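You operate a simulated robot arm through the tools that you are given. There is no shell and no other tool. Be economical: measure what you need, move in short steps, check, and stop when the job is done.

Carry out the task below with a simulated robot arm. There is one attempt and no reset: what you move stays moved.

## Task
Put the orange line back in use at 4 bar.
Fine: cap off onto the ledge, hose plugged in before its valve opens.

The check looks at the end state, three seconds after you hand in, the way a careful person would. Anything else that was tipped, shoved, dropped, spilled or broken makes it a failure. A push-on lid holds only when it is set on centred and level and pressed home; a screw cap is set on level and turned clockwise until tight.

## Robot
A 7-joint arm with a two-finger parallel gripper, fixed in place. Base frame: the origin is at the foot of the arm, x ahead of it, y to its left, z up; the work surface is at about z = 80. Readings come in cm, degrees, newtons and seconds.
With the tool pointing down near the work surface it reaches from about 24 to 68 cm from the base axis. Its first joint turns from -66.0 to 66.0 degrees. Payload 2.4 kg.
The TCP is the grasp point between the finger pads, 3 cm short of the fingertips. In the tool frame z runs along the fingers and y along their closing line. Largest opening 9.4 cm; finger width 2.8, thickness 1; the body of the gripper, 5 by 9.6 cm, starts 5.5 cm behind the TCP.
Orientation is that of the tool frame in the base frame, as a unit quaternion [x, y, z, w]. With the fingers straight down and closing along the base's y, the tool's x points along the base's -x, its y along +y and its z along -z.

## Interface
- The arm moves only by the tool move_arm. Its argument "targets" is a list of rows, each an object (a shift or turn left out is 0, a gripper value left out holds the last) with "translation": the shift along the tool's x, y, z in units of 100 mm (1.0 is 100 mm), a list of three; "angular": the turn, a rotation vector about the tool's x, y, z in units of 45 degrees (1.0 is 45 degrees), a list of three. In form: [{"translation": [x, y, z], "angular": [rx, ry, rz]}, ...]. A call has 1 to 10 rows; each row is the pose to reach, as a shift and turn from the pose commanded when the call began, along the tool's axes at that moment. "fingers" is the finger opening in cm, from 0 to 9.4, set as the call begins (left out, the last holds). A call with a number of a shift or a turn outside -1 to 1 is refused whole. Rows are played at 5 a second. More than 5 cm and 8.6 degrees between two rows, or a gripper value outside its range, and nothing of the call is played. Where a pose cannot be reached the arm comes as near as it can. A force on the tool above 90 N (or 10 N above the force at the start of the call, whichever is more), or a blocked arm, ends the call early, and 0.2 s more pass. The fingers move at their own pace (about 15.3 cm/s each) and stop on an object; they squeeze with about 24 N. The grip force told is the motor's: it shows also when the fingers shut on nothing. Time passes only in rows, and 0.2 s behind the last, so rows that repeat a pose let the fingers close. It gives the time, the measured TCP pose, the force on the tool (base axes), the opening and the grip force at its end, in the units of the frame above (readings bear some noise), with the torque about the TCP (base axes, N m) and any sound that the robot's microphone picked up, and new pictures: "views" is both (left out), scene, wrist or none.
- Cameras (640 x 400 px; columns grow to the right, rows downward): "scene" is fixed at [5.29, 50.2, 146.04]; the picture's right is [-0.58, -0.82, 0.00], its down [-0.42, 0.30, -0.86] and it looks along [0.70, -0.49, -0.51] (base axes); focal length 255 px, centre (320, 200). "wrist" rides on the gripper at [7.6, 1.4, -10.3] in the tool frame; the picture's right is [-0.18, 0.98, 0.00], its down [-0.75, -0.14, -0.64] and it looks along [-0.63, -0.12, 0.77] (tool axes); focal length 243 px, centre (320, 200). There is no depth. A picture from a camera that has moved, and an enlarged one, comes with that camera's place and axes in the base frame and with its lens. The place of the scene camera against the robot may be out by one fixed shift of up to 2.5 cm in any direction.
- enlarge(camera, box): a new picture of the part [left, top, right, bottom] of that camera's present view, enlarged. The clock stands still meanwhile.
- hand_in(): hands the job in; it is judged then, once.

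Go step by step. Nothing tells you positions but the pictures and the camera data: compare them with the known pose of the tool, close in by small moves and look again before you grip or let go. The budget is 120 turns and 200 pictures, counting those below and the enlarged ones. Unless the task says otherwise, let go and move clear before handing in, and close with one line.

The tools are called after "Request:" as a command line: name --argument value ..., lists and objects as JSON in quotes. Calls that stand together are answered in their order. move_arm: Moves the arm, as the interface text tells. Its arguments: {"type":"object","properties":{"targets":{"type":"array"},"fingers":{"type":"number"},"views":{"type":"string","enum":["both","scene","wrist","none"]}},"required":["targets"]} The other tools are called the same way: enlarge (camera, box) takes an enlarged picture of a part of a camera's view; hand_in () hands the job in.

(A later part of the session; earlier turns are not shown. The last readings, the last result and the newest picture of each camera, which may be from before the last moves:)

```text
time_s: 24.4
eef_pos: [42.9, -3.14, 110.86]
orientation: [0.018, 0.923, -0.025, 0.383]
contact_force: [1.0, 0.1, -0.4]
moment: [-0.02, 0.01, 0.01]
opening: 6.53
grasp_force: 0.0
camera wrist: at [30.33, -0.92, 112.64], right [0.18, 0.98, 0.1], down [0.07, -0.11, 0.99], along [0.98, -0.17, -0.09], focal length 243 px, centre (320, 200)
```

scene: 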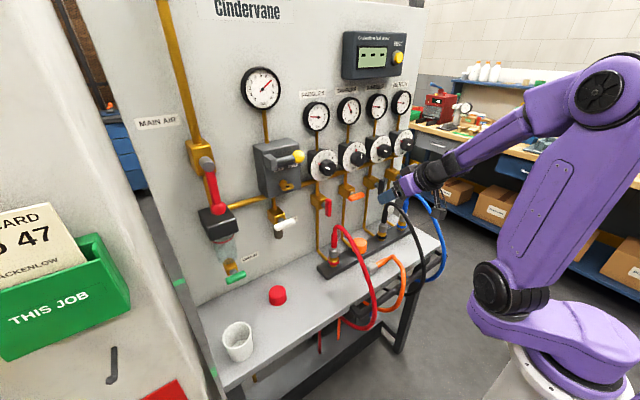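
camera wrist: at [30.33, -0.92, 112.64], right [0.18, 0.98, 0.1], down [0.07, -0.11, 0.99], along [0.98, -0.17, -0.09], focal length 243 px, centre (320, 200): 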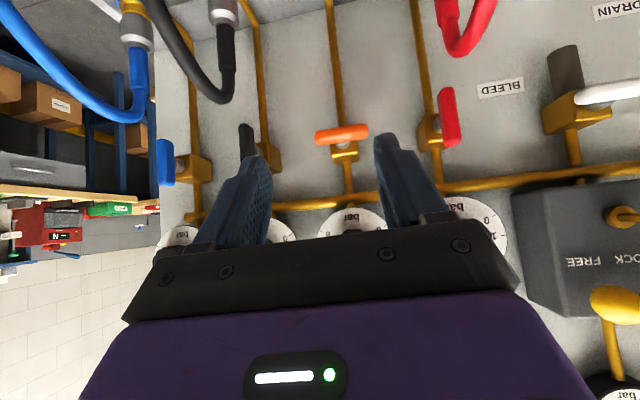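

Request:
move_arm --targets '[{"translation": [0.05, 0, 0.25], "angular": [-0.015, 0.12, -0.01]}, {"translation": [0.1, 0.02, 0.5], "angular": [-0.03, 0.25, -0.02]}, {"translation": [0.15, 0.03, 0.75], "angular": [-0.05, 0.38, -0.03]}, {"translation": [0.21, 0.05, 0.98], "angular": [-0.07, 0.5, -0.033]}, {"translation": [0.21, 0.05, 0.98], "angular": [-0.07, 0.5, -0.033]}]'

Request:
enlarge --camera "wrist" --box '[180, 0, 460, 180]'

```text
time_s: 25.6
eef_pos: [48.57, -3.18, 102.41]
orientation: [-0.001, 0.981, 0.001, 0.195]
contact_force: [-0.1, 0.0, 0.2]
moment: [0.01, 0.01, 0.03]
opening: 6.49
grasp_force: 0.0
camera wrist: at [37.51, -1.77, 109.04], right [0.17, 0.98, 0.07], down [0.45, -0.14, 0.88], along [0.88, -0.12, -0.47], focal length 243 px, centre (320, 200)
```

scene: 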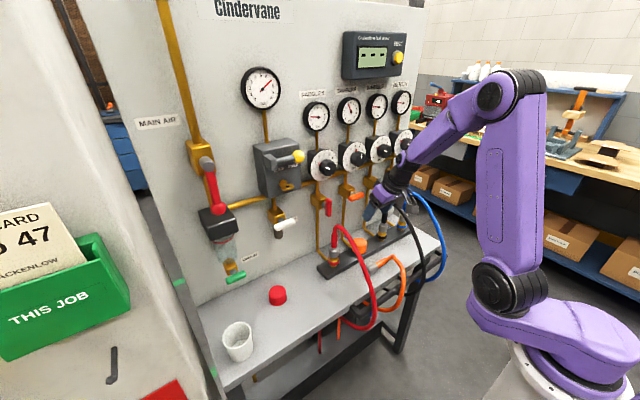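
wrist: 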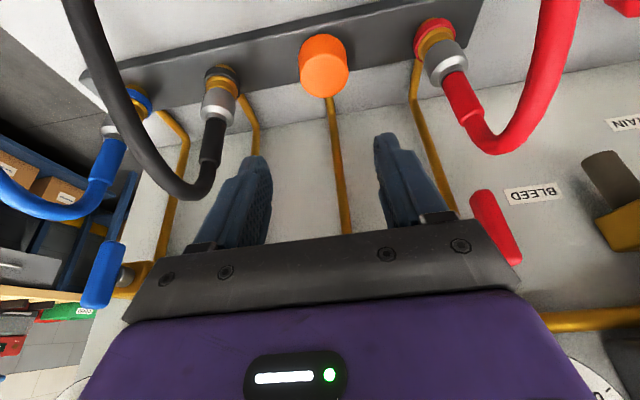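

```text
2.22 times, centred on (320, 90) of wrist
camera zoom: at [37.51, -1.77, 109.04], right [0.17, 0.98, 0.07], down [0.45, -0.14, 0.88], along [0.88, -0.12, -0.47], focal length 539 px, centre (320, 444)
```

zoom: 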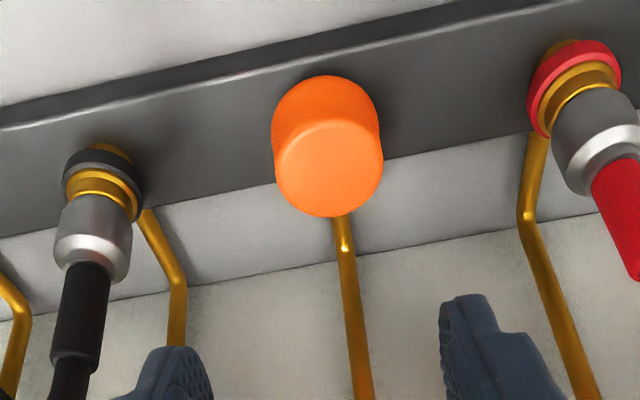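

The orange cap is a plain cylinder at about (53.4, −2.5), with its top at z≈86–87. I'll move in closer, tilted 22° to stay clear of the valve levers.

Request:
move_arm --targets '[{"translation": [0.02, 0.02, 0.3]}, {"translation": [0.06, 0.04, 0.6]}, {"translation": [0.09, 0.07, 0.8]}, {"translation": [0.09, 0.07, 0.8]}]'

```text
time_s: 26.6
eef_pos: [51.08, -2.35, 94.64]
orientation: [0.0, 0.981, 0.001, 0.196]
contact_force: [-0.3, -0.2, 1.3]
moment: [0.02, 0.01, -0.02]
opening: 6.48
grasp_force: 0.0
camera wrist: at [40.05, -1.06, 101.23], right [0.17, 0.98, 0.07], down [0.45, -0.14, 0.88], along [0.88, -0.12, -0.47], focal length 243 px, centre (320, 200)
```

scene: 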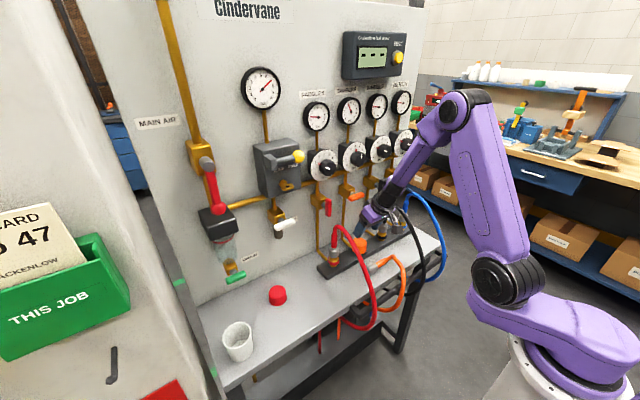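
wrist: 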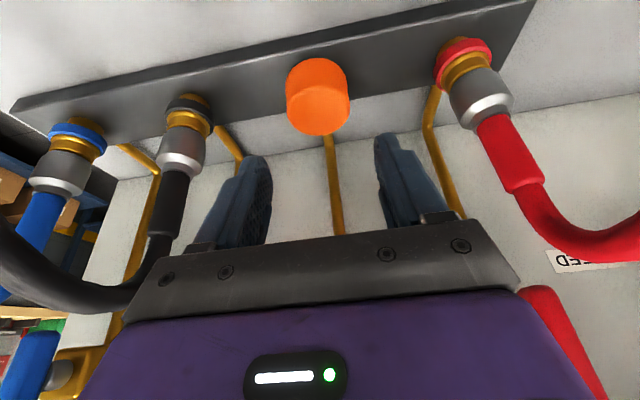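

Request:
move_arm --targets '[{"translation": [0.03, -0.01, 0.3]}, {"translation": [0.065, -0.015, 0.63]}, {"translation": [0.065, -0.015, 0.63]}]' --fingers 7.5

Request:
enlarge --camera "scene" --box '[310, 200, 430, 290]'

```text
time_s: 27.4
eef_pos: [52.77, -2.55, 88.55]
orientation: [-0.001, 0.981, 0.0, 0.195]
contact_force: [-0.4, -0.4, -0.5]
moment: [0.03, 0.01, -0.01]
opening: 7.49
grasp_force: 0.1
camera wrist: at [41.74, -1.13, 95.15], right [0.17, 0.98, 0.07], down [0.45, -0.14, 0.88], along [0.88, -0.12, -0.47], focal length 243 px, centre (320, 200)
```

scene: 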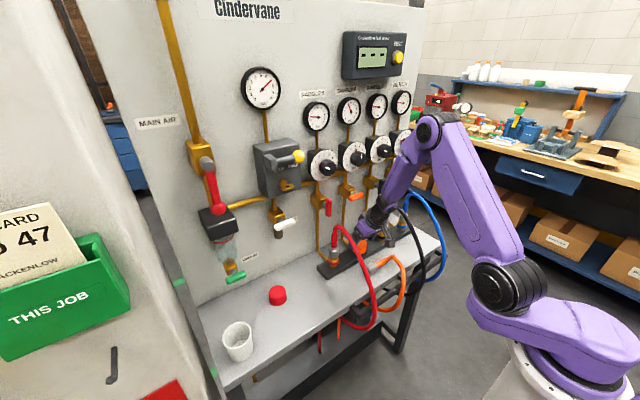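
wrist: 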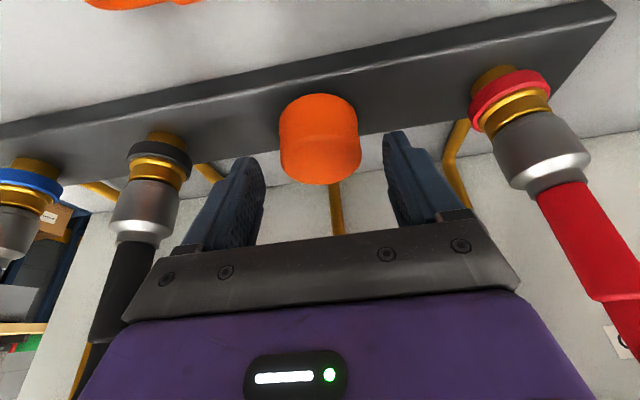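

```text
4.44 times, centred on (370, 245) of scene
camera zoom: at [5.29, 50.2, 146.04], right [-0.58, -0.82, 0.0], down [-0.42, 0.3, -0.86], along [0.7, -0.49, -0.51], focal length 1134 px, centre (98, 0)
```

zoom: 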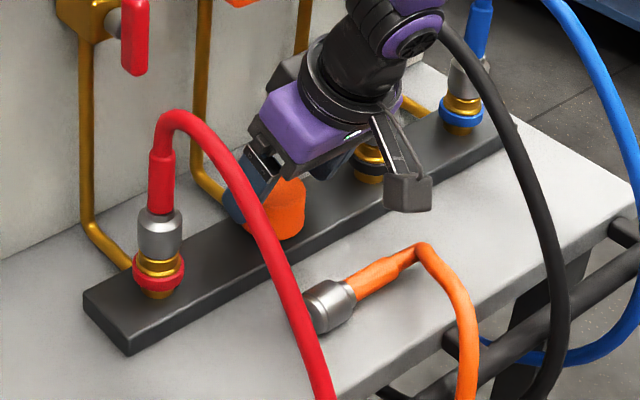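

The cap sits between the fingers. I'll drop 2.5 cm, close, and check.

Request:
move_arm --targets '[{"translation": [0.03, 0, 0.13]}, {"translation": [0.045, 0, 0.26]}, {"translation": [0.045, 0, 0.26]}]' --views "wrist"

Request:
move_arm --targets '[{"translation": [0, 0, 0]}, {"translation": [0, 0, 0]}, {"translation": [0, 0, 0]}]' --fingers 2.5

```text
time_s: 28.2
eef_pos: [53.37, -2.54, 85.98]
orientation: [-0.002, 0.981, 0.001, 0.196]
contact_force: [1.1, 0.2, 0.5]
moment: [-0.02, -0.01, 0.01]
opening: 7.49
grasp_force: 0.0
camera wrist: at [42.3, -1.07, 92.5], right [0.17, 0.98, 0.07], down [0.45, -0.14, 0.88], along [0.88, -0.12, -0.47], focal length 243 px, centre (320, 200)
```

wrist: 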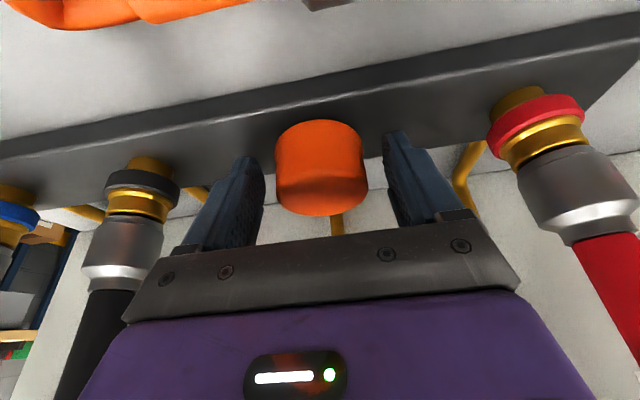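

```text
time_s: 29.0
eef_pos: [53.4, -2.42, 86.05]
orientation: [-0.001, 0.981, 0.0, 0.196]
contact_force: [-2.3, 0.8, 11.6]
moment: [-0.11, -0.06, -0.01]
opening: 5.33
grasp_force: 23.9
camera wrist: at [42.32, -1.08, 92.55], right [0.17, 0.98, 0.07], down [0.45, -0.14, 0.88], along [0.88, -0.12, -0.46], focal length 243 px, centre (320, 200)
```

scene: 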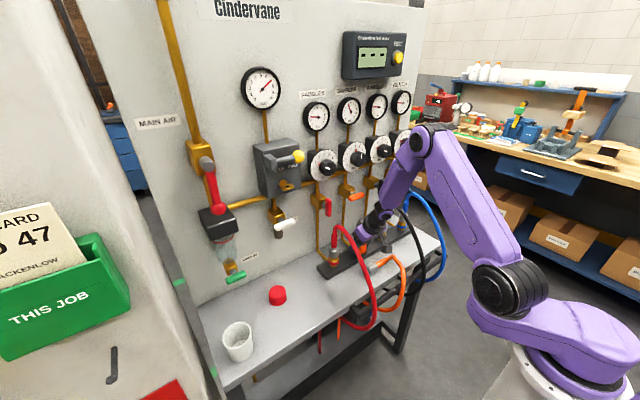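
wrist: 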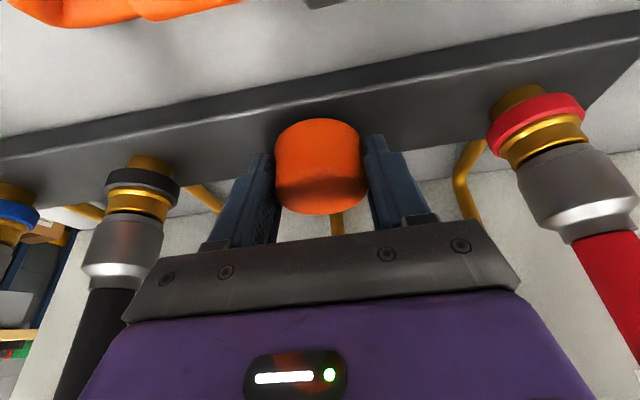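

Cap gripped. I'll try lifting straight up in small steps.

Request:
move_arm --targets '[{"translation": [-0.019, 0, -0.046]}, {"translation": [-0.038, 0, -0.092]}, {"translation": [-0.077, 0, -0.185]}, {"translation": [-0.115, 0, -0.277]}, {"translation": [-0.115, 0, -0.277]}]'

```text
time_s: 30.2
eef_pos: [53.13, -2.47, 88.95]
orientation: [-0.001, 0.981, 0.0, 0.195]
contact_force: [0.1, -0.1, -0.7]
moment: [-0.01, 0.03, 0.03]
opening: 5.27
grasp_force: 24.1
camera wrist: at [42.14, -1.08, 95.47], right [0.17, 0.98, 0.07], down [0.45, -0.14, 0.88], along [0.88, -0.12, -0.47], focal length 243 px, centre (320, 200)
```

scene: 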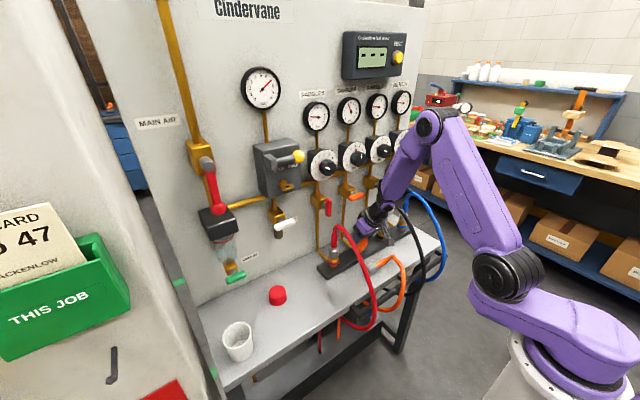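
wrist: 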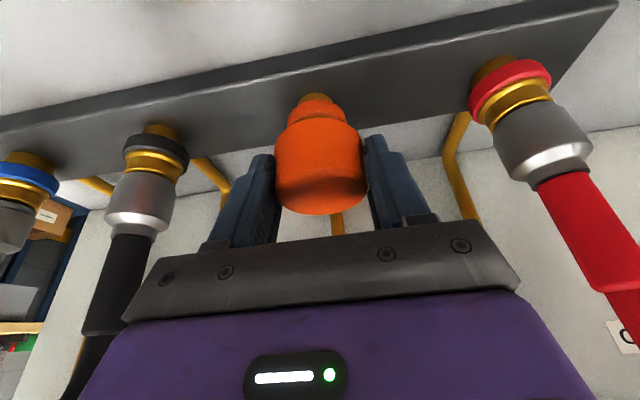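

The cap pulled straight off. I'll lift it clear over the red hose and carry it toward the free part of the ledge at y≈20.

Request:
move_arm --targets '[{"translation": [-0.115, 0, -0.277]}, {"translation": [-0.15, 0, -0.5]}, {"translation": [-0.1, 0, -0.75]}, {"translation": [-0.03, 0, -0.99]}, {"translation": [-0.03, 0, -0.99]}]' --views "wrist"

Request:
move_arm --targets '[{"translation": [0, 0.4, -0.15]}, {"translation": [0, 0.7, -0.3]}, {"translation": [0, 1.0, -0.3]}, {"translation": [0, 1.0, -0.3]}]'

```text
time_s: 31.4
eef_pos: [49.49, -2.7, 98.21]
orientation: [-0.001, 0.981, 0.001, 0.196]
contact_force: [-0.2, -0.6, -0.3]
moment: [0.01, 0.0, -0.01]
opening: 5.29
grasp_force: 24.6
out of reach, approached as far as the arm can: row 1, 2
camera wrist: at [38.54, -1.23, 104.81], right [0.17, 0.98, 0.07], down [0.45, -0.14, 0.88], along [0.88, -0.12, -0.47], focal length 243 px, centre (320, 200)
```

wrist: 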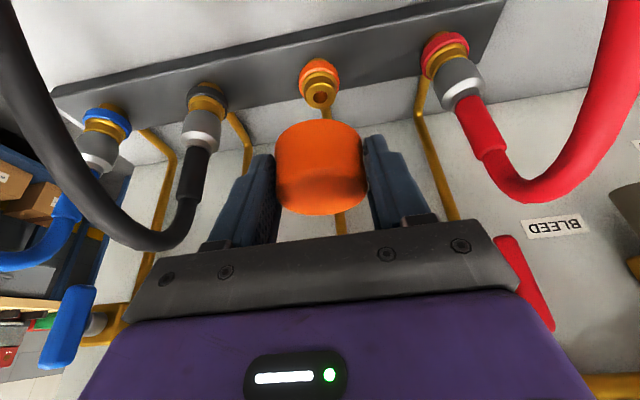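

```text
time_s: 32.4
eef_pos: [47.06, 5.24, 99.29]
orientation: [-0.001, 0.981, 0.002, 0.195]
contact_force: [0.6, -0.7, 0.1]
moment: [0.0, -0.01, -0.01]
opening: 5.31
grasp_force: 24.4
out of reach, approached as far as the arm can: row 2, 3, 4
camera wrist: at [36.04, 6.66, 105.9], right [0.17, 0.98, 0.07], down [0.45, -0.14, 0.88], along [0.88, -0.12, -0.47], focal length 243 px, centre (320, 200)
```

scene: 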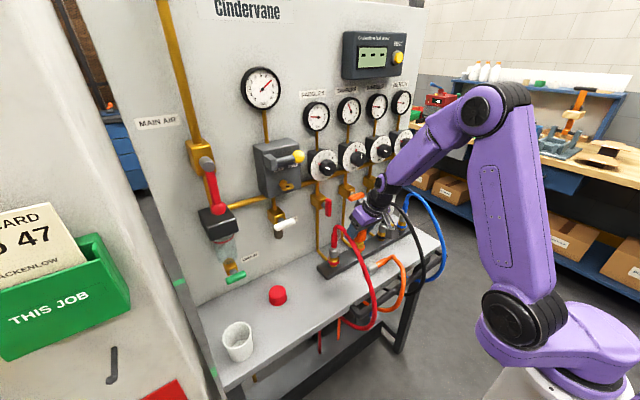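
wrist: 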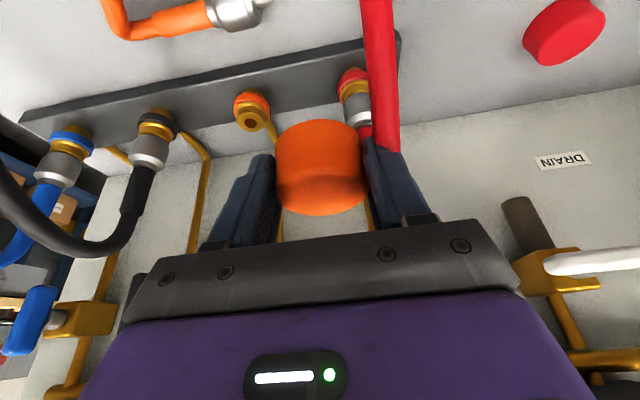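

The arm stopped short beside the red hose. I'll lift higher first, reducing the tilt, before crossing.

Request:
move_arm --targets '[{"translation": [-0.02, 0, -0.25]}, {"translation": [-0.03, 0, -0.5]}, {"translation": [-0.03, 0, -0.75]}, {"translation": [-0.03, 0, -0.95]}, {"translation": [-0.03, 0, -0.95]}]'

```text
time_s: 33.6
eef_pos: [43.16, 4.06, 107.05]
orientation: [-0.003, 0.979, 0.013, 0.203]
contact_force: [-0.2, 0.1, -0.8]
moment: [0.01, 0.01, -0.01]
opening: 5.32
grasp_force: 23.6
out of reach, approached as far as the arm can: row 1, 2, 3, 4, 5
camera wrist: at [31.98, 5.21, 113.5], right [0.16, 0.98, 0.1], down [0.44, -0.16, 0.89], along [0.89, -0.1, -0.46], focal length 243 px, centre (320, 200)
```

scene: 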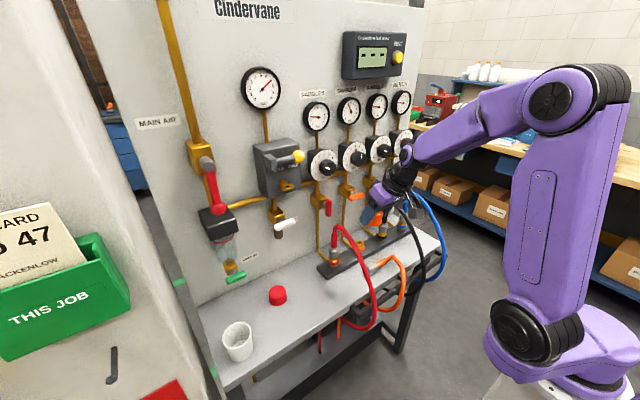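
wrist: 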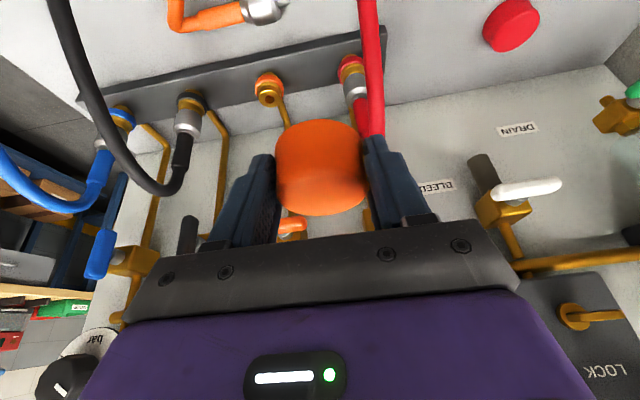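

The limit seems to come from keeping the tool square when y>0, so I'll let it yaw to point radially as I swing toward y≈20.

Request:
move_arm --targets '[{"translation": [0, 0.15, 0], "angular": [-0.06, 0, -0.15]}, {"translation": [0, 0.3, 0], "angular": [-0.12, 0, -0.3]}, {"translation": [0, 0.5, 0], "angular": [-0.19, 0, -0.46]}, {"translation": [0, 0.75, 0], "angular": [-0.19, 0, -0.46]}, {"translation": [0, 1.0, 0], "angular": [-0.19, 0, -0.46]}, {"translation": [0, 1.0, 0], "angular": [-0.19, 0, -0.46]}]'

```text
time_s: 35.0
eef_pos: [42.93, 14.28, 107.22]
orientation: [-0.192, 0.962, 0.038, 0.192]
contact_force: [0.2, 0.5, 0.1]
moment: [0.03, -0.01, 0.0]
opening: 5.31
grasp_force: 23.7
camera wrist: at [32.1, 11.26, 113.74], right [-0.22, 0.97, 0.07], down [0.47, 0.04, 0.88], along [0.86, 0.23, -0.47], focal length 243 px, centre (320, 200)
```

scene: 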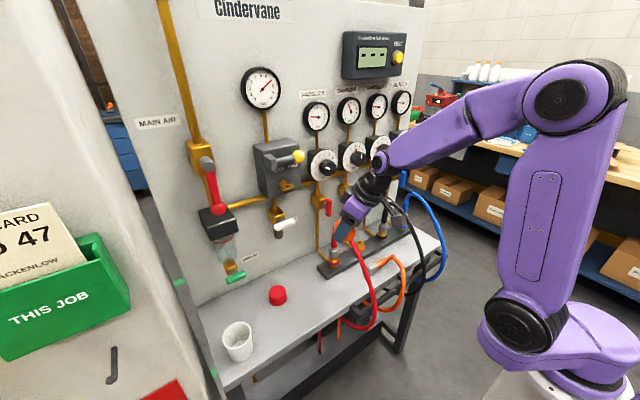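
wrist: 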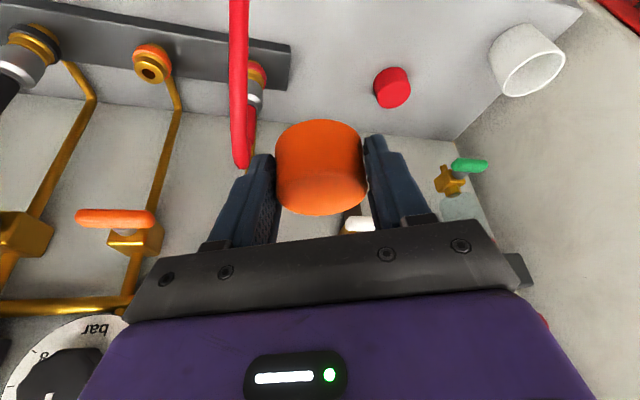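

Good. Now I'll move out to about (48, 20) and descend toward the ledge.

Request:
move_arm --targets '[{"translation": [-0.12, 0.13, 0.2]}, {"translation": [-0.24, 0.26, 0.45]}, {"translation": [-0.35, 0.38, 0.75]}, {"translation": [-0.35, 0.38, 1.0]}, {"translation": [-0.35, 0.38, 1.0]}]' --views "none"

Request:
move_arm --targets '[{"translation": [0.1, 0, 0.25]}, {"translation": [0.2, 0, 0.5]}, {"translation": [0.35, 0, 0.83]}, {"translation": [0.35, 0, 0.83]}]'

```text
time_s: 36.2
eef_pos: [48.16, 20.24, 99.4]
orientation: [-0.191, 0.962, 0.039, 0.192]
contact_force: [-0.1, -0.8, 0.1]
moment: [0.02, 0.02, 0.01]
opening: 5.31
grasp_force: 24.1
```

```text
time_s: 37.2
eef_pos: [48.19, 20.25, 90.08]
orientation: [-0.191, 0.962, 0.038, 0.192]
contact_force: [-0.6, -0.4, -1.2]
moment: [0.0, 0.0, -0.04]
opening: 5.28
grasp_force: 24.1
camera wrist: at [37.47, 17.4, 96.67], right [-0.22, 0.97, 0.07], down [0.47, 0.04, 0.88], along [0.86, 0.23, -0.47], focal length 243 px, centre (320, 200)
```

scene: 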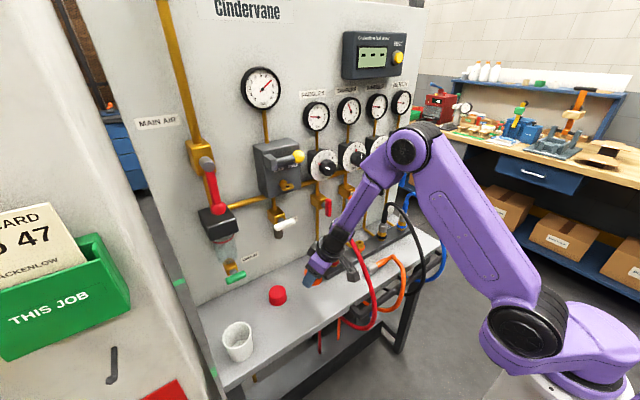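
wrist: 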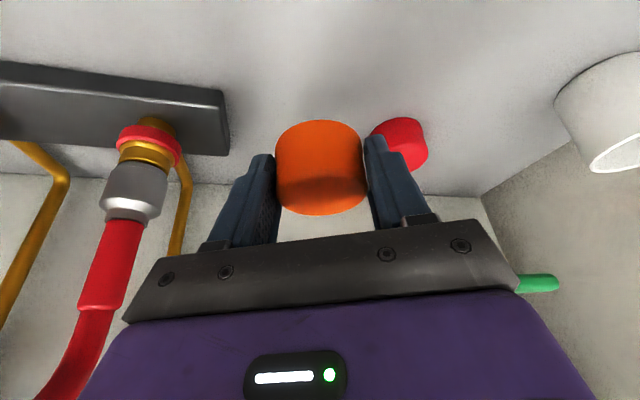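

Request:
move_arm --targets '[{"translation": [0.1, 0, 0.25]}, {"translation": [0.2, 0, 0.48]}, {"translation": [0.2, 0, 0.48]}]' --views "wrist"

Request:
enlarge --camera "scene" --box '[250, 230, 400, 330]'

```text
time_s: 38.0
eef_pos: [48.08, 20.24, 85.18]
orientation: [-0.192, 0.962, 0.039, 0.191]
contact_force: [0.4, 0.7, 0.2]
moment: [-0.02, 0.01, 0.01]
opening: 5.28
grasp_force: 24.1
camera wrist: at [37.36, 17.36, 91.6], right [-0.22, 0.97, 0.07], down [0.47, 0.04, 0.88], along [0.86, 0.23, -0.47], focal length 243 px, centre (320, 200)
```

wrist: 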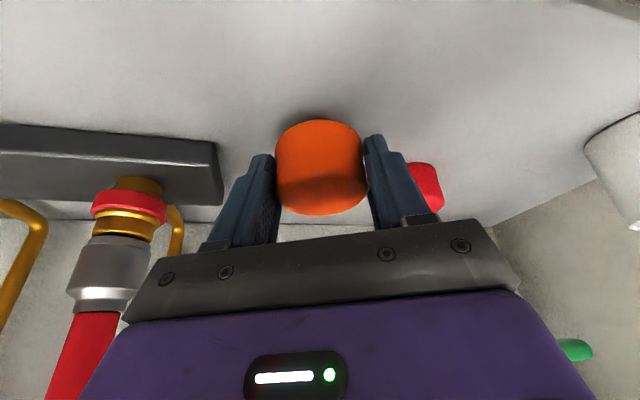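

```text
4.00 times, centred on (325, 280) of scene
camera zoom: at [5.29, 50.2, 146.04], right [-0.58, -0.82, 0.0], down [-0.42, 0.3, -0.86], along [0.7, -0.49, -0.51], focal length 1020 px, centre (300, -120)
```

zoom: 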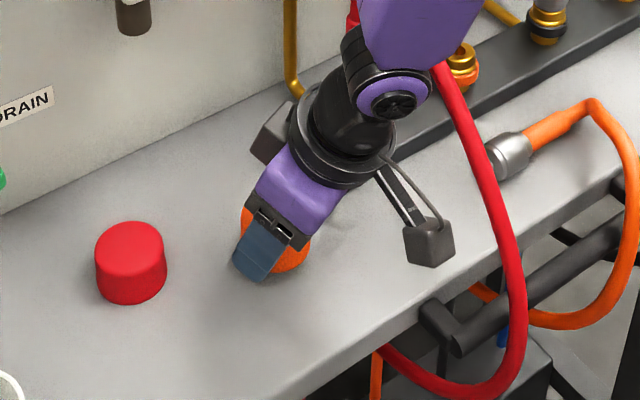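

Nearly down. I'll lower in 3–4 mm steps until contact.

Request:
move_arm --targets '[{"translation": [0.015, 0, 0.037]}, {"translation": [0.03, 0, 0.074]}, {"translation": [0.03, 0, 0.074]}]' --views "none"

Request:
move_arm --targets '[{"translation": [0.012, 0, 0.028]}, {"translation": [0.012, 0, 0.028]}]' --views "none"

Request:
move_arm --targets '[{"translation": [0.008, 0, 0.018]}, {"translation": [0.008, 0, 0.018]}]' --views "wrist"

```text
time_s: 38.8
eef_pos: [48.05, 20.18, 84.2]
orientation: [-0.191, 0.962, 0.038, 0.192]
contact_force: [-0.3, -0.9, -0.2]
moment: [0.02, -0.04, -0.03]
opening: 5.31
grasp_force: 23.5
```

```text
time_s: 39.4
eef_pos: [48.02, 20.4, 83.67]
orientation: [-0.192, 0.962, 0.039, 0.193]
contact_force: [-0.1, 0.4, -0.3]
moment: [0.0, -0.03, -0.03]
opening: 5.29
grasp_force: 24.1
```

```text
time_s: 40.0
eef_pos: [48.06, 20.2, 83.7]
orientation: [-0.192, 0.962, 0.039, 0.191]
contact_force: [0.5, -0.7, 0.0]
moment: [-0.01, -0.04, -0.01]
opening: 5.29
grasp_force: 23.8
camera wrist: at [37.31, 17.39, 90.2], right [-0.22, 0.97, 0.07], down [0.47, 0.04, 0.88], along [0.86, 0.23, -0.47], focal length 243 px, centre (320, 200)
```

wrist: 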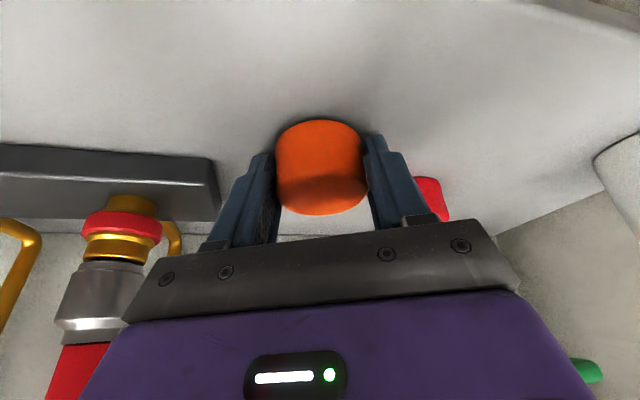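

Request:
move_arm --targets '[{"translation": [0.008, 0, 0.018]}, {"translation": [0.008, 0, 0.018]}]' --views "none"

Request:
move_arm --targets '[{"translation": [0.008, 0, 0.018]}, {"translation": [0.008, 0, 0.018]}]' --views "none"

```text
time_s: 40.6
eef_pos: [48.06, 20.26, 83.48]
orientation: [-0.192, 0.962, 0.038, 0.191]
contact_force: [0.0, -0.4, -0.3]
moment: [0.0, 0.01, 0.01]
opening: 5.31
grasp_force: 24.1
```

```text
time_s: 41.2
eef_pos: [48.0, 20.32, 83.4]
orientation: [-0.191, 0.962, 0.037, 0.192]
contact_force: [-5.8, -1.4, 11.1]
moment: [0.02, 0.19, -0.04]
opening: 5.29
grasp_force: 24.0
```

Contact at z≈83.4. I'll open slightly and check that the cap stands.

Request:
move_arm --targets '[{"translation": [0, 0, 0]}, {"translation": [0, 0, 0]}, {"translation": [0, 0, -0.1]}, {"translation": [0, 0, -0.4]}, {"translation": [0, 0, -0.8]}]' --fingers 7.5

```text
time_s: 42.4
eef_pos: [45.33, 19.38, 90.58]
orientation: [-0.191, 0.962, 0.039, 0.191]
contact_force: [0.0, -0.4, -0.8]
moment: [0.0, 0.04, 0.02]
opening: 7.48
grasp_force: 0.1
camera wrist: at [34.62, 16.49, 97.22], right [-0.22, 0.97, 0.07], down [0.47, 0.04, 0.88], along [0.86, 0.23, -0.47], focal length 243 px, centre (320, 200)
```

scene: 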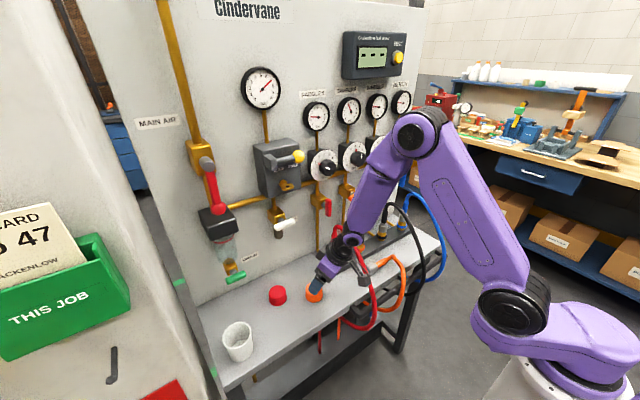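
wrist: 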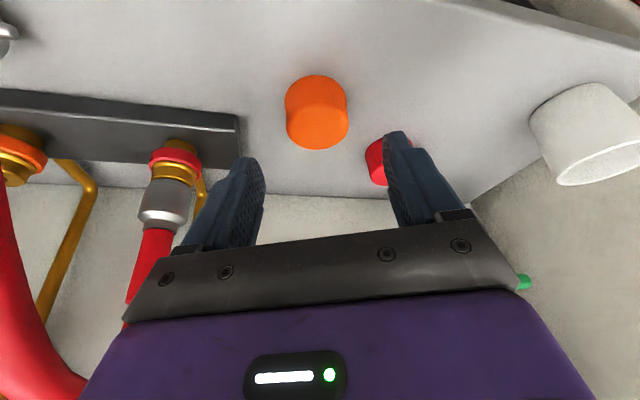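

The cap is standing on the ledge. Next is the hose plug: I'll rise and swing back over the red hose to look at the plug.

Request:
move_arm --targets '[{"translation": [-0.1, 0, -0.25]}, {"translation": [-0.2, 0, -0.5]}, {"translation": [-0.3, 0, -0.75]}, {"translation": [-0.35, 0, -0.98]}, {"translation": [-0.35, 0, -0.98]}]' --views "none"

Request:
move_arm --targets '[{"translation": [-0.1, -0.1, -0.25], "angular": [0, 0.1, 0.1]}, {"translation": [-0.2, -0.2, -0.5], "angular": [0, 0.2, 0.2]}, {"translation": [-0.15, -0.5, -0.6], "angular": [0, 0.3, 0.3]}, {"translation": [-0.1, -0.75, -0.6], "angular": [0.05, 0.4, 0.4]}, {"translation": [-0.1, -1.0, -0.6], "angular": [0.1, 0.48, 0.5]}, {"translation": [-0.1, -1.0, -0.6], "angular": [0.1, 0.48, 0.5]}]'

```text
time_s: 43.6
eef_pos: [44.93, 18.92, 101.01]
orientation: [-0.191, 0.962, 0.038, 0.191]
contact_force: [0.1, 0.8, -0.8]
moment: [0.01, 0.0, 0.01]
opening: 7.5
grasp_force: 0.1
```

```text
time_s: 45.0
eef_pos: [47.17, 9.07, 106.82]
orientation: [0.003, 1.0, 0.001, 0.006]
contact_force: [0.0, 0.8, -0.2]
moment: [0.02, 0.03, 0.01]
opening: 7.49
grasp_force: 0.1
camera wrist: at [39.42, 10.55, 117.09], right [0.19, 0.98, 0.0], down [0.75, -0.15, 0.65], along [0.64, -0.12, -0.76], focal length 243 px, centre (320, 200)
```

scene: 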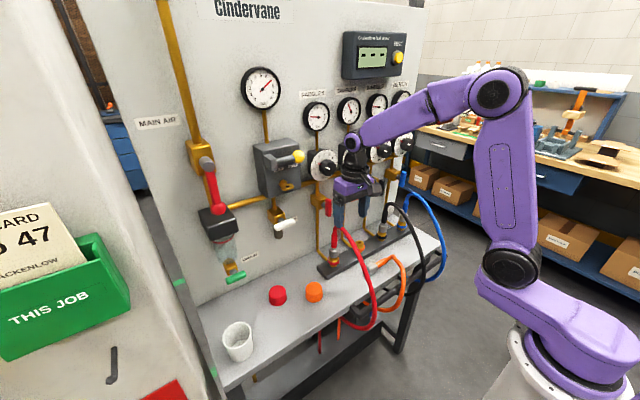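
wrist: 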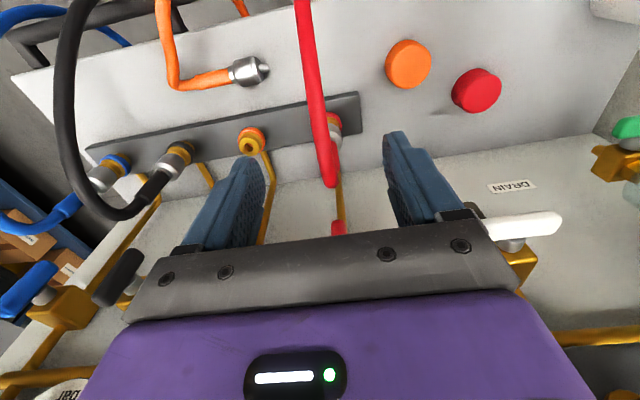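

The cap stands upright on the ledge, and the plug lies along +y at x≈45.4 with its metal body near y≈0 and nose tip at y≈2.3. I'll shift above it and try rotating the tool +90° about its axis.

Request:
move_arm --targets '[{"translation": [0.15, -0.25, 0]}, {"translation": [0.3, -0.5, 0]}, {"translation": [0.3, -0.75, 0]}, {"translation": [0.3, -1.0, 0]}, {"translation": [0.3, -1.0, 0]}]' --views "none"

Request:
move_arm --targets '[{"angular": [0, 0, 0.18]}, {"angular": [0, 0, 0.36]}, {"angular": [0, 0, 0.54]}, {"angular": [0, 0, 0.72]}, {"angular": [0, 0, 0.9]}, {"angular": [0, 0, 1.0]}, {"angular": [0, 0, 1.0]}]' --views "none"

Request:
move_arm --targets '[{"angular": [0, 0, 0.18]}, {"angular": [0, 0, 0.36]}, {"angular": [0, 0, 0.54]}, {"angular": [0, 0, 0.72]}, {"angular": [0, 0, 0.9]}, {"angular": [0, 0, 1.0]}, {"angular": [0, 0, 1.0]}]'

```text
time_s: 46.2
eef_pos: [44.22, -0.84, 106.9]
orientation: [0.003, 1.0, 0.001, 0.006]
contact_force: [-0.7, -0.3, -0.1]
moment: [0.01, 0.0, 0.04]
opening: 7.49
grasp_force: 0.1
```

```text
time_s: 47.8
eef_pos: [44.19, -0.93, 106.98]
orientation: [0.386, 0.922, 0.002, 0.005]
contact_force: [0.4, 0.6, -0.3]
moment: [-0.01, 0.02, 0.0]
opening: 7.51
grasp_force: 0.0
```

```text
time_s: 49.4
eef_pos: [44.16, -0.82, 107.07]
orientation: [0.71, 0.705, 0.004, 0.003]
contact_force: [-0.7, 0.2, 0.5]
moment: [0.02, 0.0, -0.01]
opening: 7.5
grasp_force: 0.0
camera wrist: at [45.46, 6.73, 117.23], right [0.98, -0.19, 0.01], down [-0.15, -0.75, 0.64], along [-0.11, -0.63, -0.77], focal length 243 px, centre (320, 200)
```

scene: 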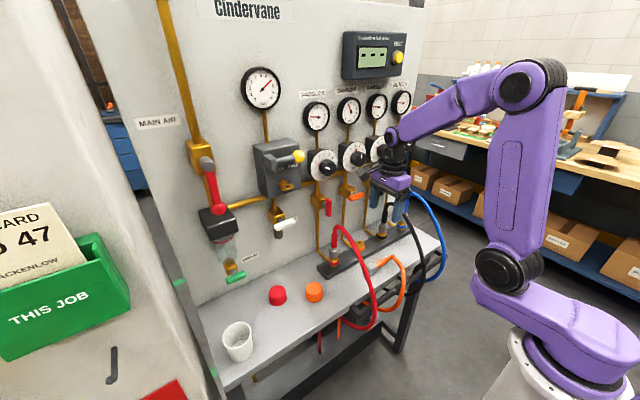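
wrist: 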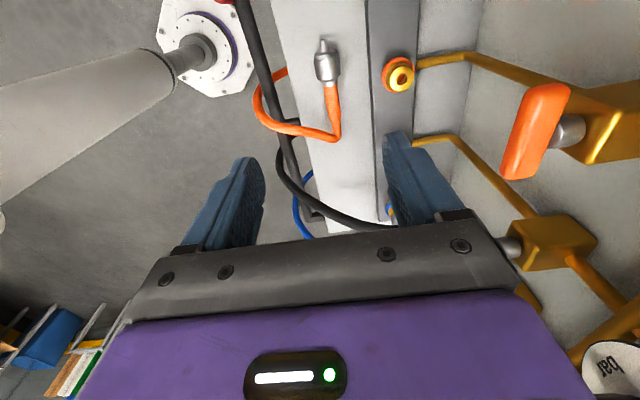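

The +90° turn works. Let me look closely at the plug.

Request:
enlarge --camera "wrist" --box '[250, 20, 440, 150]'

```text
3.08 times, centred on (345, 85) of wrist
camera zoom: at [45.46, 6.73, 117.23], right [0.98, -0.19, 0.01], down [-0.15, -0.75, 0.64], along [-0.11, -0.63, -0.77], focal length 746 px, centre (243, 554)
```

zoom: 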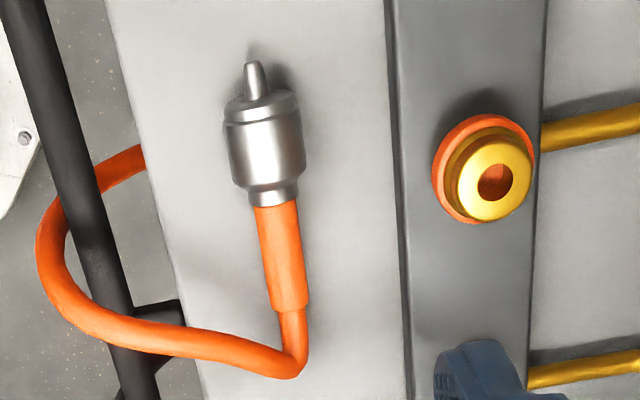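

The geometry is clear: plug axis at x≈45.5 along +y, body from y≈−2 to 1, and socket at about (54.2, −2.6). I'll approach leaning 25° so the plug can later be swung nose-down with the tool facing the panel.

Request:
move_arm --targets '[{"translation": [-0.1, 0.07, 0.2], "angular": [0, 0.14, 0]}, {"translation": [-0.2, 0.13, 0.4], "angular": [0, 0.28, 0]}, {"translation": [-0.3, 0.13, 0.65], "angular": [0, 0.42, 0]}, {"translation": [-0.4, 0.13, 0.9], "angular": [0, 0.556, 0]}, {"translation": [-0.4, 0.13, 0.9], "angular": [0, 0.556, 0]}]' --fingers 5.2

```text
time_s: 50.6
eef_pos: [45.63, -5.09, 97.93]
orientation: [0.691, 0.689, 0.159, -0.149]
contact_force: [0.2, 0.3, -0.2]
moment: [-0.01, -0.02, 0.02]
opening: 5.19
grasp_force: 0.0
camera wrist: at [46.8, -2.54, 110.47], right [0.98, -0.17, -0.07], down [-0.15, -0.95, 0.26], along [-0.11, -0.24, -0.96], focal length 243 px, centre (320, 200)
```

scene: 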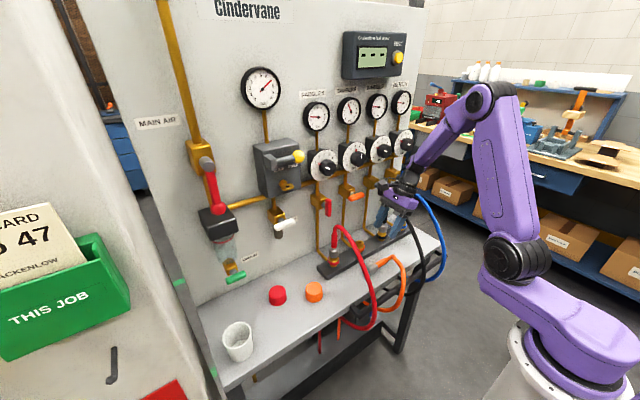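
wrist: 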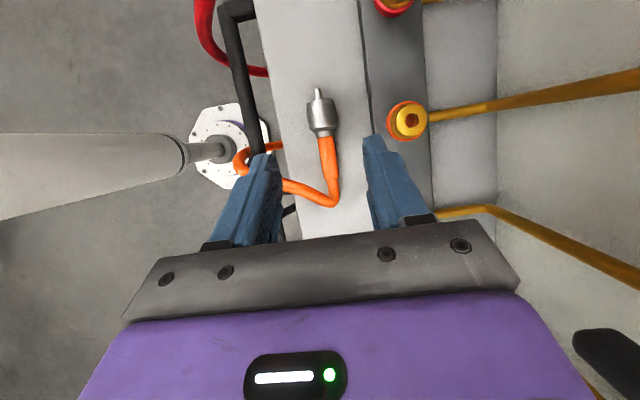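

Request:
enlarge --camera "scene" --box '[330, 160, 450, 290]'

Request:
enlarge --camera "wrist" --box '[220, 60, 440, 240]'

```text
3.08 times, centred on (390, 225) of scene
camera zoom: at [5.29, 50.2, 146.04], right [-0.58, -0.82, 0.0], down [-0.42, 0.3, -0.86], along [0.7, -0.49, -0.51], focal length 785 px, centre (105, 123)
```

zoom: 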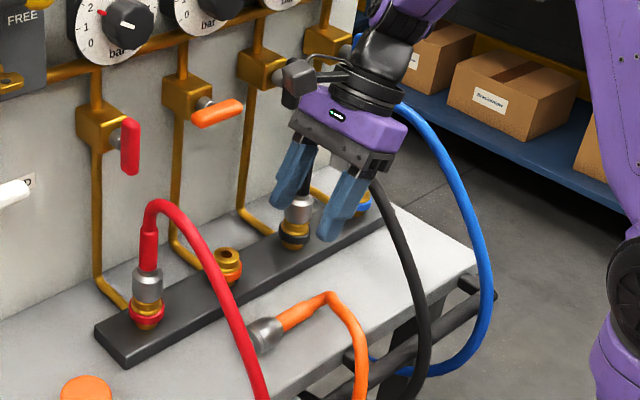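

```text
2.22 times, centred on (330, 150) of wrist
camera zoom: at [46.8, -2.54, 110.47], right [0.98, -0.17, -0.07], down [-0.15, -0.95, 0.26], along [-0.11, -0.24, -0.96], focal length 539 px, centre (298, 311)
```

zoom: 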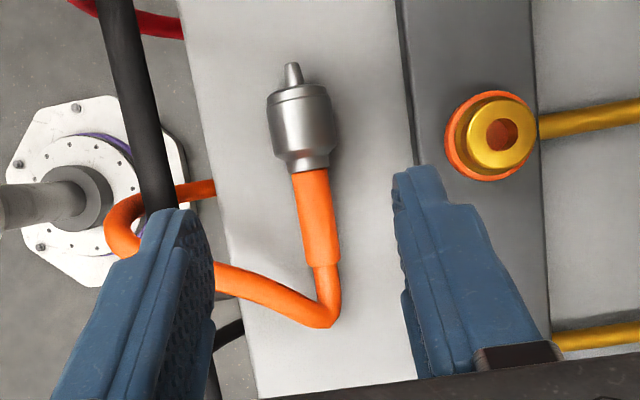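

The black hose (y≈−12.5, z≈97) is close to the leaning wrist, so I'll reduce the lean to 18° and descend to a waypoint.

Request:
move_arm --targets '[{"translation": [0.05, 0, 0], "angular": [0, -0.08, 0]}, {"translation": [-0.05, -0.02, 0.3], "angular": [0, -0.155, 0]}, {"translation": [-0.12, -0.028, 0.55], "angular": [0, -0.155, 0]}, {"translation": [-0.168, -0.028, 0.75], "angular": [0, -0.155, 0]}, {"translation": [-0.168, -0.028, 0.75], "angular": [0, -0.155, 0]}]'

Request:
enlarge --camera "scene" --box '[330, 160, 450, 290]'

```text
time_s: 51.8
eef_pos: [45.5, -3.25, 90.41]
orientation: [0.699, 0.697, 0.116, -0.107]
contact_force: [0.4, 0.4, 0.1]
moment: [-0.02, 0.04, 0.02]
opening: 5.21
grasp_force: 0.1
camera wrist: at [46.79, 0.81, 102.55], right [0.98, -0.18, -0.05], down [-0.15, -0.92, 0.37], along [-0.11, -0.36, -0.93], focal length 243 px, centre (320, 200)
```

scene: 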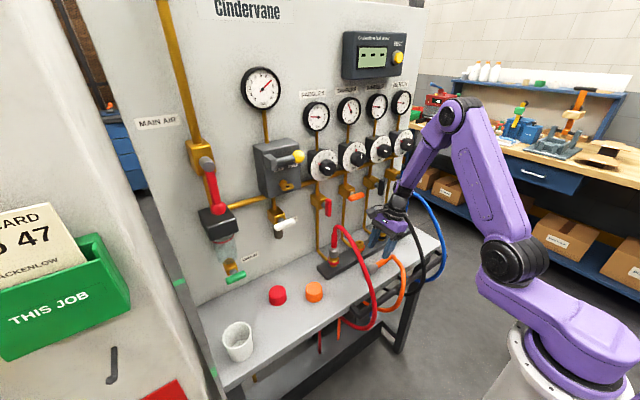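
wrist: 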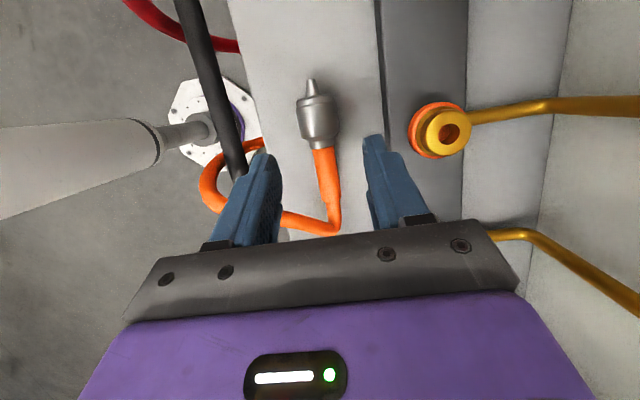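

```text
3.08 times, centred on (390, 225) of scene
camera zoom: at [5.29, 50.2, 146.04], right [-0.58, -0.82, 0.0], down [-0.42, 0.3, -0.86], along [0.7, -0.49, -0.51], focal length 785 px, centre (105, 123)
```

zoom: 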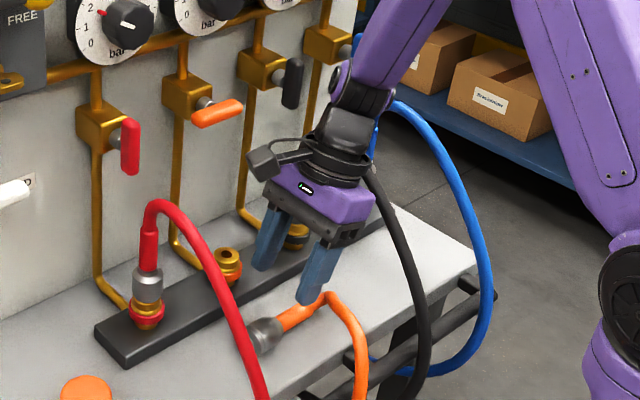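

Request:
move_arm --targets '[{"translation": [0, 0, 0.25]}, {"translation": [0, 0, 0.48]}, {"translation": [0, 0, 0.48]}]' --views "wrist"

```text
time_s: 52.6
eef_pos: [45.49, -1.95, 85.97]
orientation: [0.7, 0.697, 0.117, -0.107]
contact_force: [0.2, -1.5, -0.9]
moment: [0.01, -0.02, 0.01]
opening: 5.19
grasp_force: 0.1
camera wrist: at [46.7, 2.25, 98.04], right [0.98, -0.18, -0.05], down [-0.15, -0.92, 0.37], along [-0.11, -0.36, -0.93], focal length 243 px, centre (320, 200)
```

wrist: 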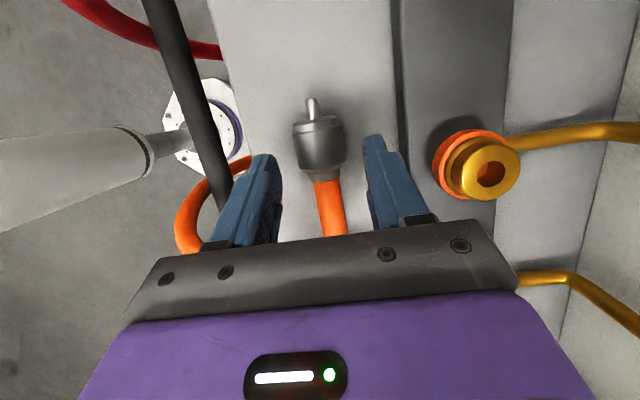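

Well aligned. I'll go down the last 2.2 cm and grip.

Request:
move_arm --targets '[{"translation": [0, 0, 0.12]}, {"translation": [0, 0, 0.22]}, {"translation": [0, 0, 0.22]}]' --views "wrist"

Request:
move_arm --targets '[{"translation": [0, 0, 0]}, {"translation": [0, 0, 0]}, {"translation": [0, 0, 0]}]' --fingers 1.5

```text
time_s: 53.4
eef_pos: [45.38, -1.02, 83.96]
orientation: [0.7, 0.696, 0.116, -0.107]
contact_force: [0.0, -0.6, -0.2]
moment: [0.03, -0.01, -0.01]
opening: 5.19
grasp_force: 0.1
camera wrist: at [46.68, 3.05, 95.94], right [0.98, -0.18, -0.05], down [-0.15, -0.92, 0.37], along [-0.11, -0.36, -0.93], focal length 243 px, centre (320, 200)
```

wrist: 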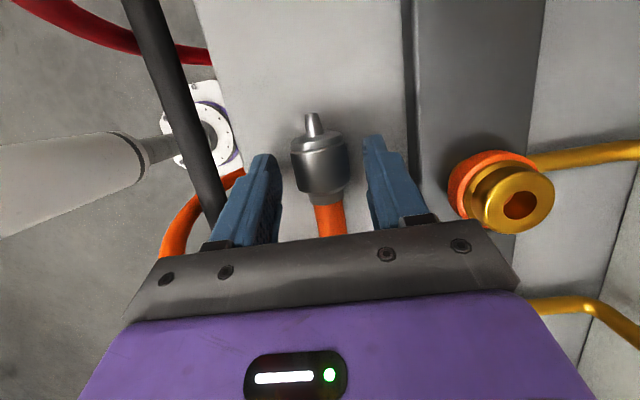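

```text
time_s: 54.2
eef_pos: [45.35, -1.05, 83.75]
orientation: [0.7, 0.697, 0.116, -0.107]
contact_force: [0.9, 0.1, 1.2]
moment: [-0.01, 0.02, 0.01]
opening: 3.22
grasp_force: 24.0
camera wrist: at [46.67, 3.05, 95.95], right [0.98, -0.18, -0.05], down [-0.15, -0.92, 0.37], along [-0.11, -0.36, -0.93], focal length 243 px, centre (320, 200)
```

scene: 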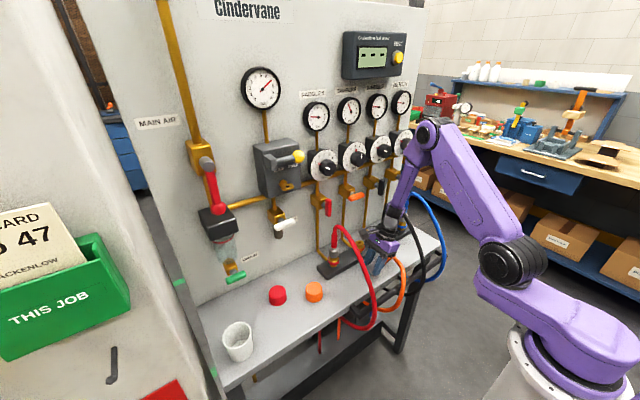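
wrist: 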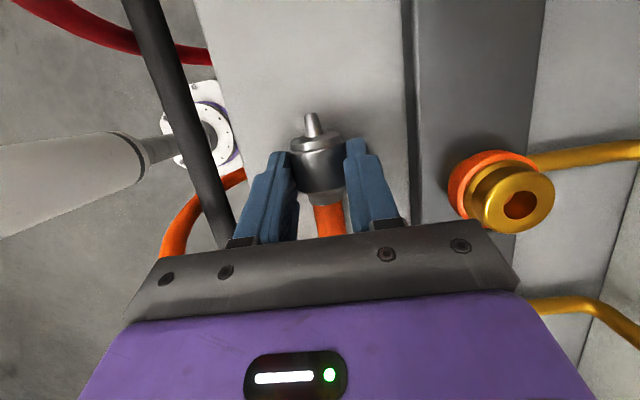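

Plug held at 3.2 cm. I'll lift it and begin swinging it nose-down (first half of a 120° turn).

Request:
move_arm --targets '[{"translation": [0.05, 0, -0.143]}, {"translation": [0.11, -0.03, -0.33]}, {"translation": [0.17, -0.06, -0.5], "angular": [-0.06, -0.095, -0.122]}, {"translation": [0.23, -0.1, -0.65], "angular": [-0.12, -0.19, -0.244]}, {"translation": [0.28, -0.13, -0.78], "angular": [-0.18, -0.285, -0.366]}, {"translation": [0.32, -0.17, -0.88], "angular": [-0.245, -0.38, -0.488]}, {"translation": [0.357, -0.2, -0.936], "angular": [-0.306, -0.478, -0.61]}, {"translation": [0.357, -0.2, -0.936], "angular": [-0.367, -0.574, -0.732]}, {"translation": [0.357, -0.2, -0.936], "angular": [-0.428, -0.67, -0.854]}, {"translation": [0.357, -0.2, -0.936], "angular": [-0.49, -0.765, -0.977]}]'

```text
time_s: 56.4
eef_pos: [43.39, 0.09, 93.8]
orientation: [0.429, 0.866, 0.086, 0.244]
contact_force: [-0.1, 0.1, -0.1]
moment: [0.04, -0.01, -0.02]
opening: 3.24
grasp_force: 23.9
out of reach, approached as far as the arm can: row 7, 10
camera wrist: at [35.29, 7.57, 100.38], right [0.78, 0.46, 0.42], down [-0.03, -0.64, 0.77], along [0.62, -0.61, -0.49], focal length 243 px, centre (320, 200)
```

scene: 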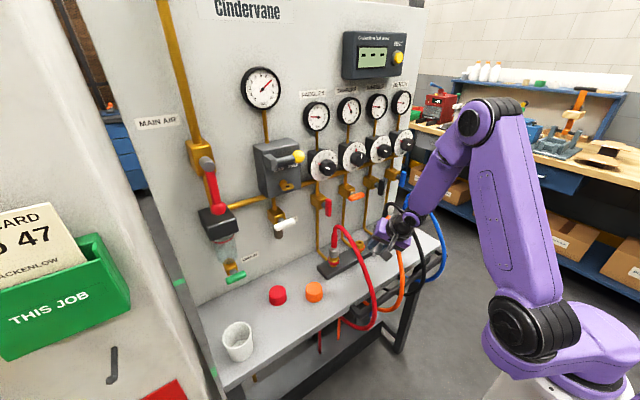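
wrist: 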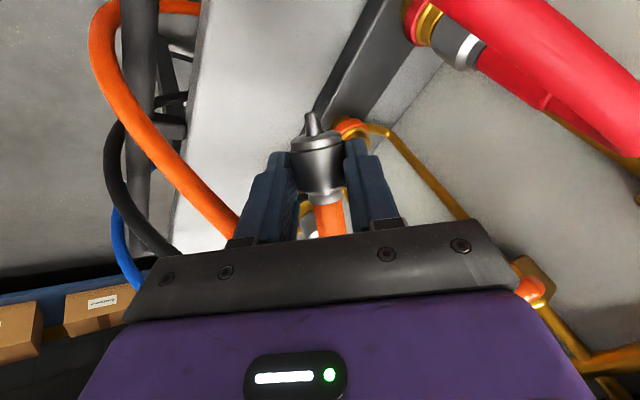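

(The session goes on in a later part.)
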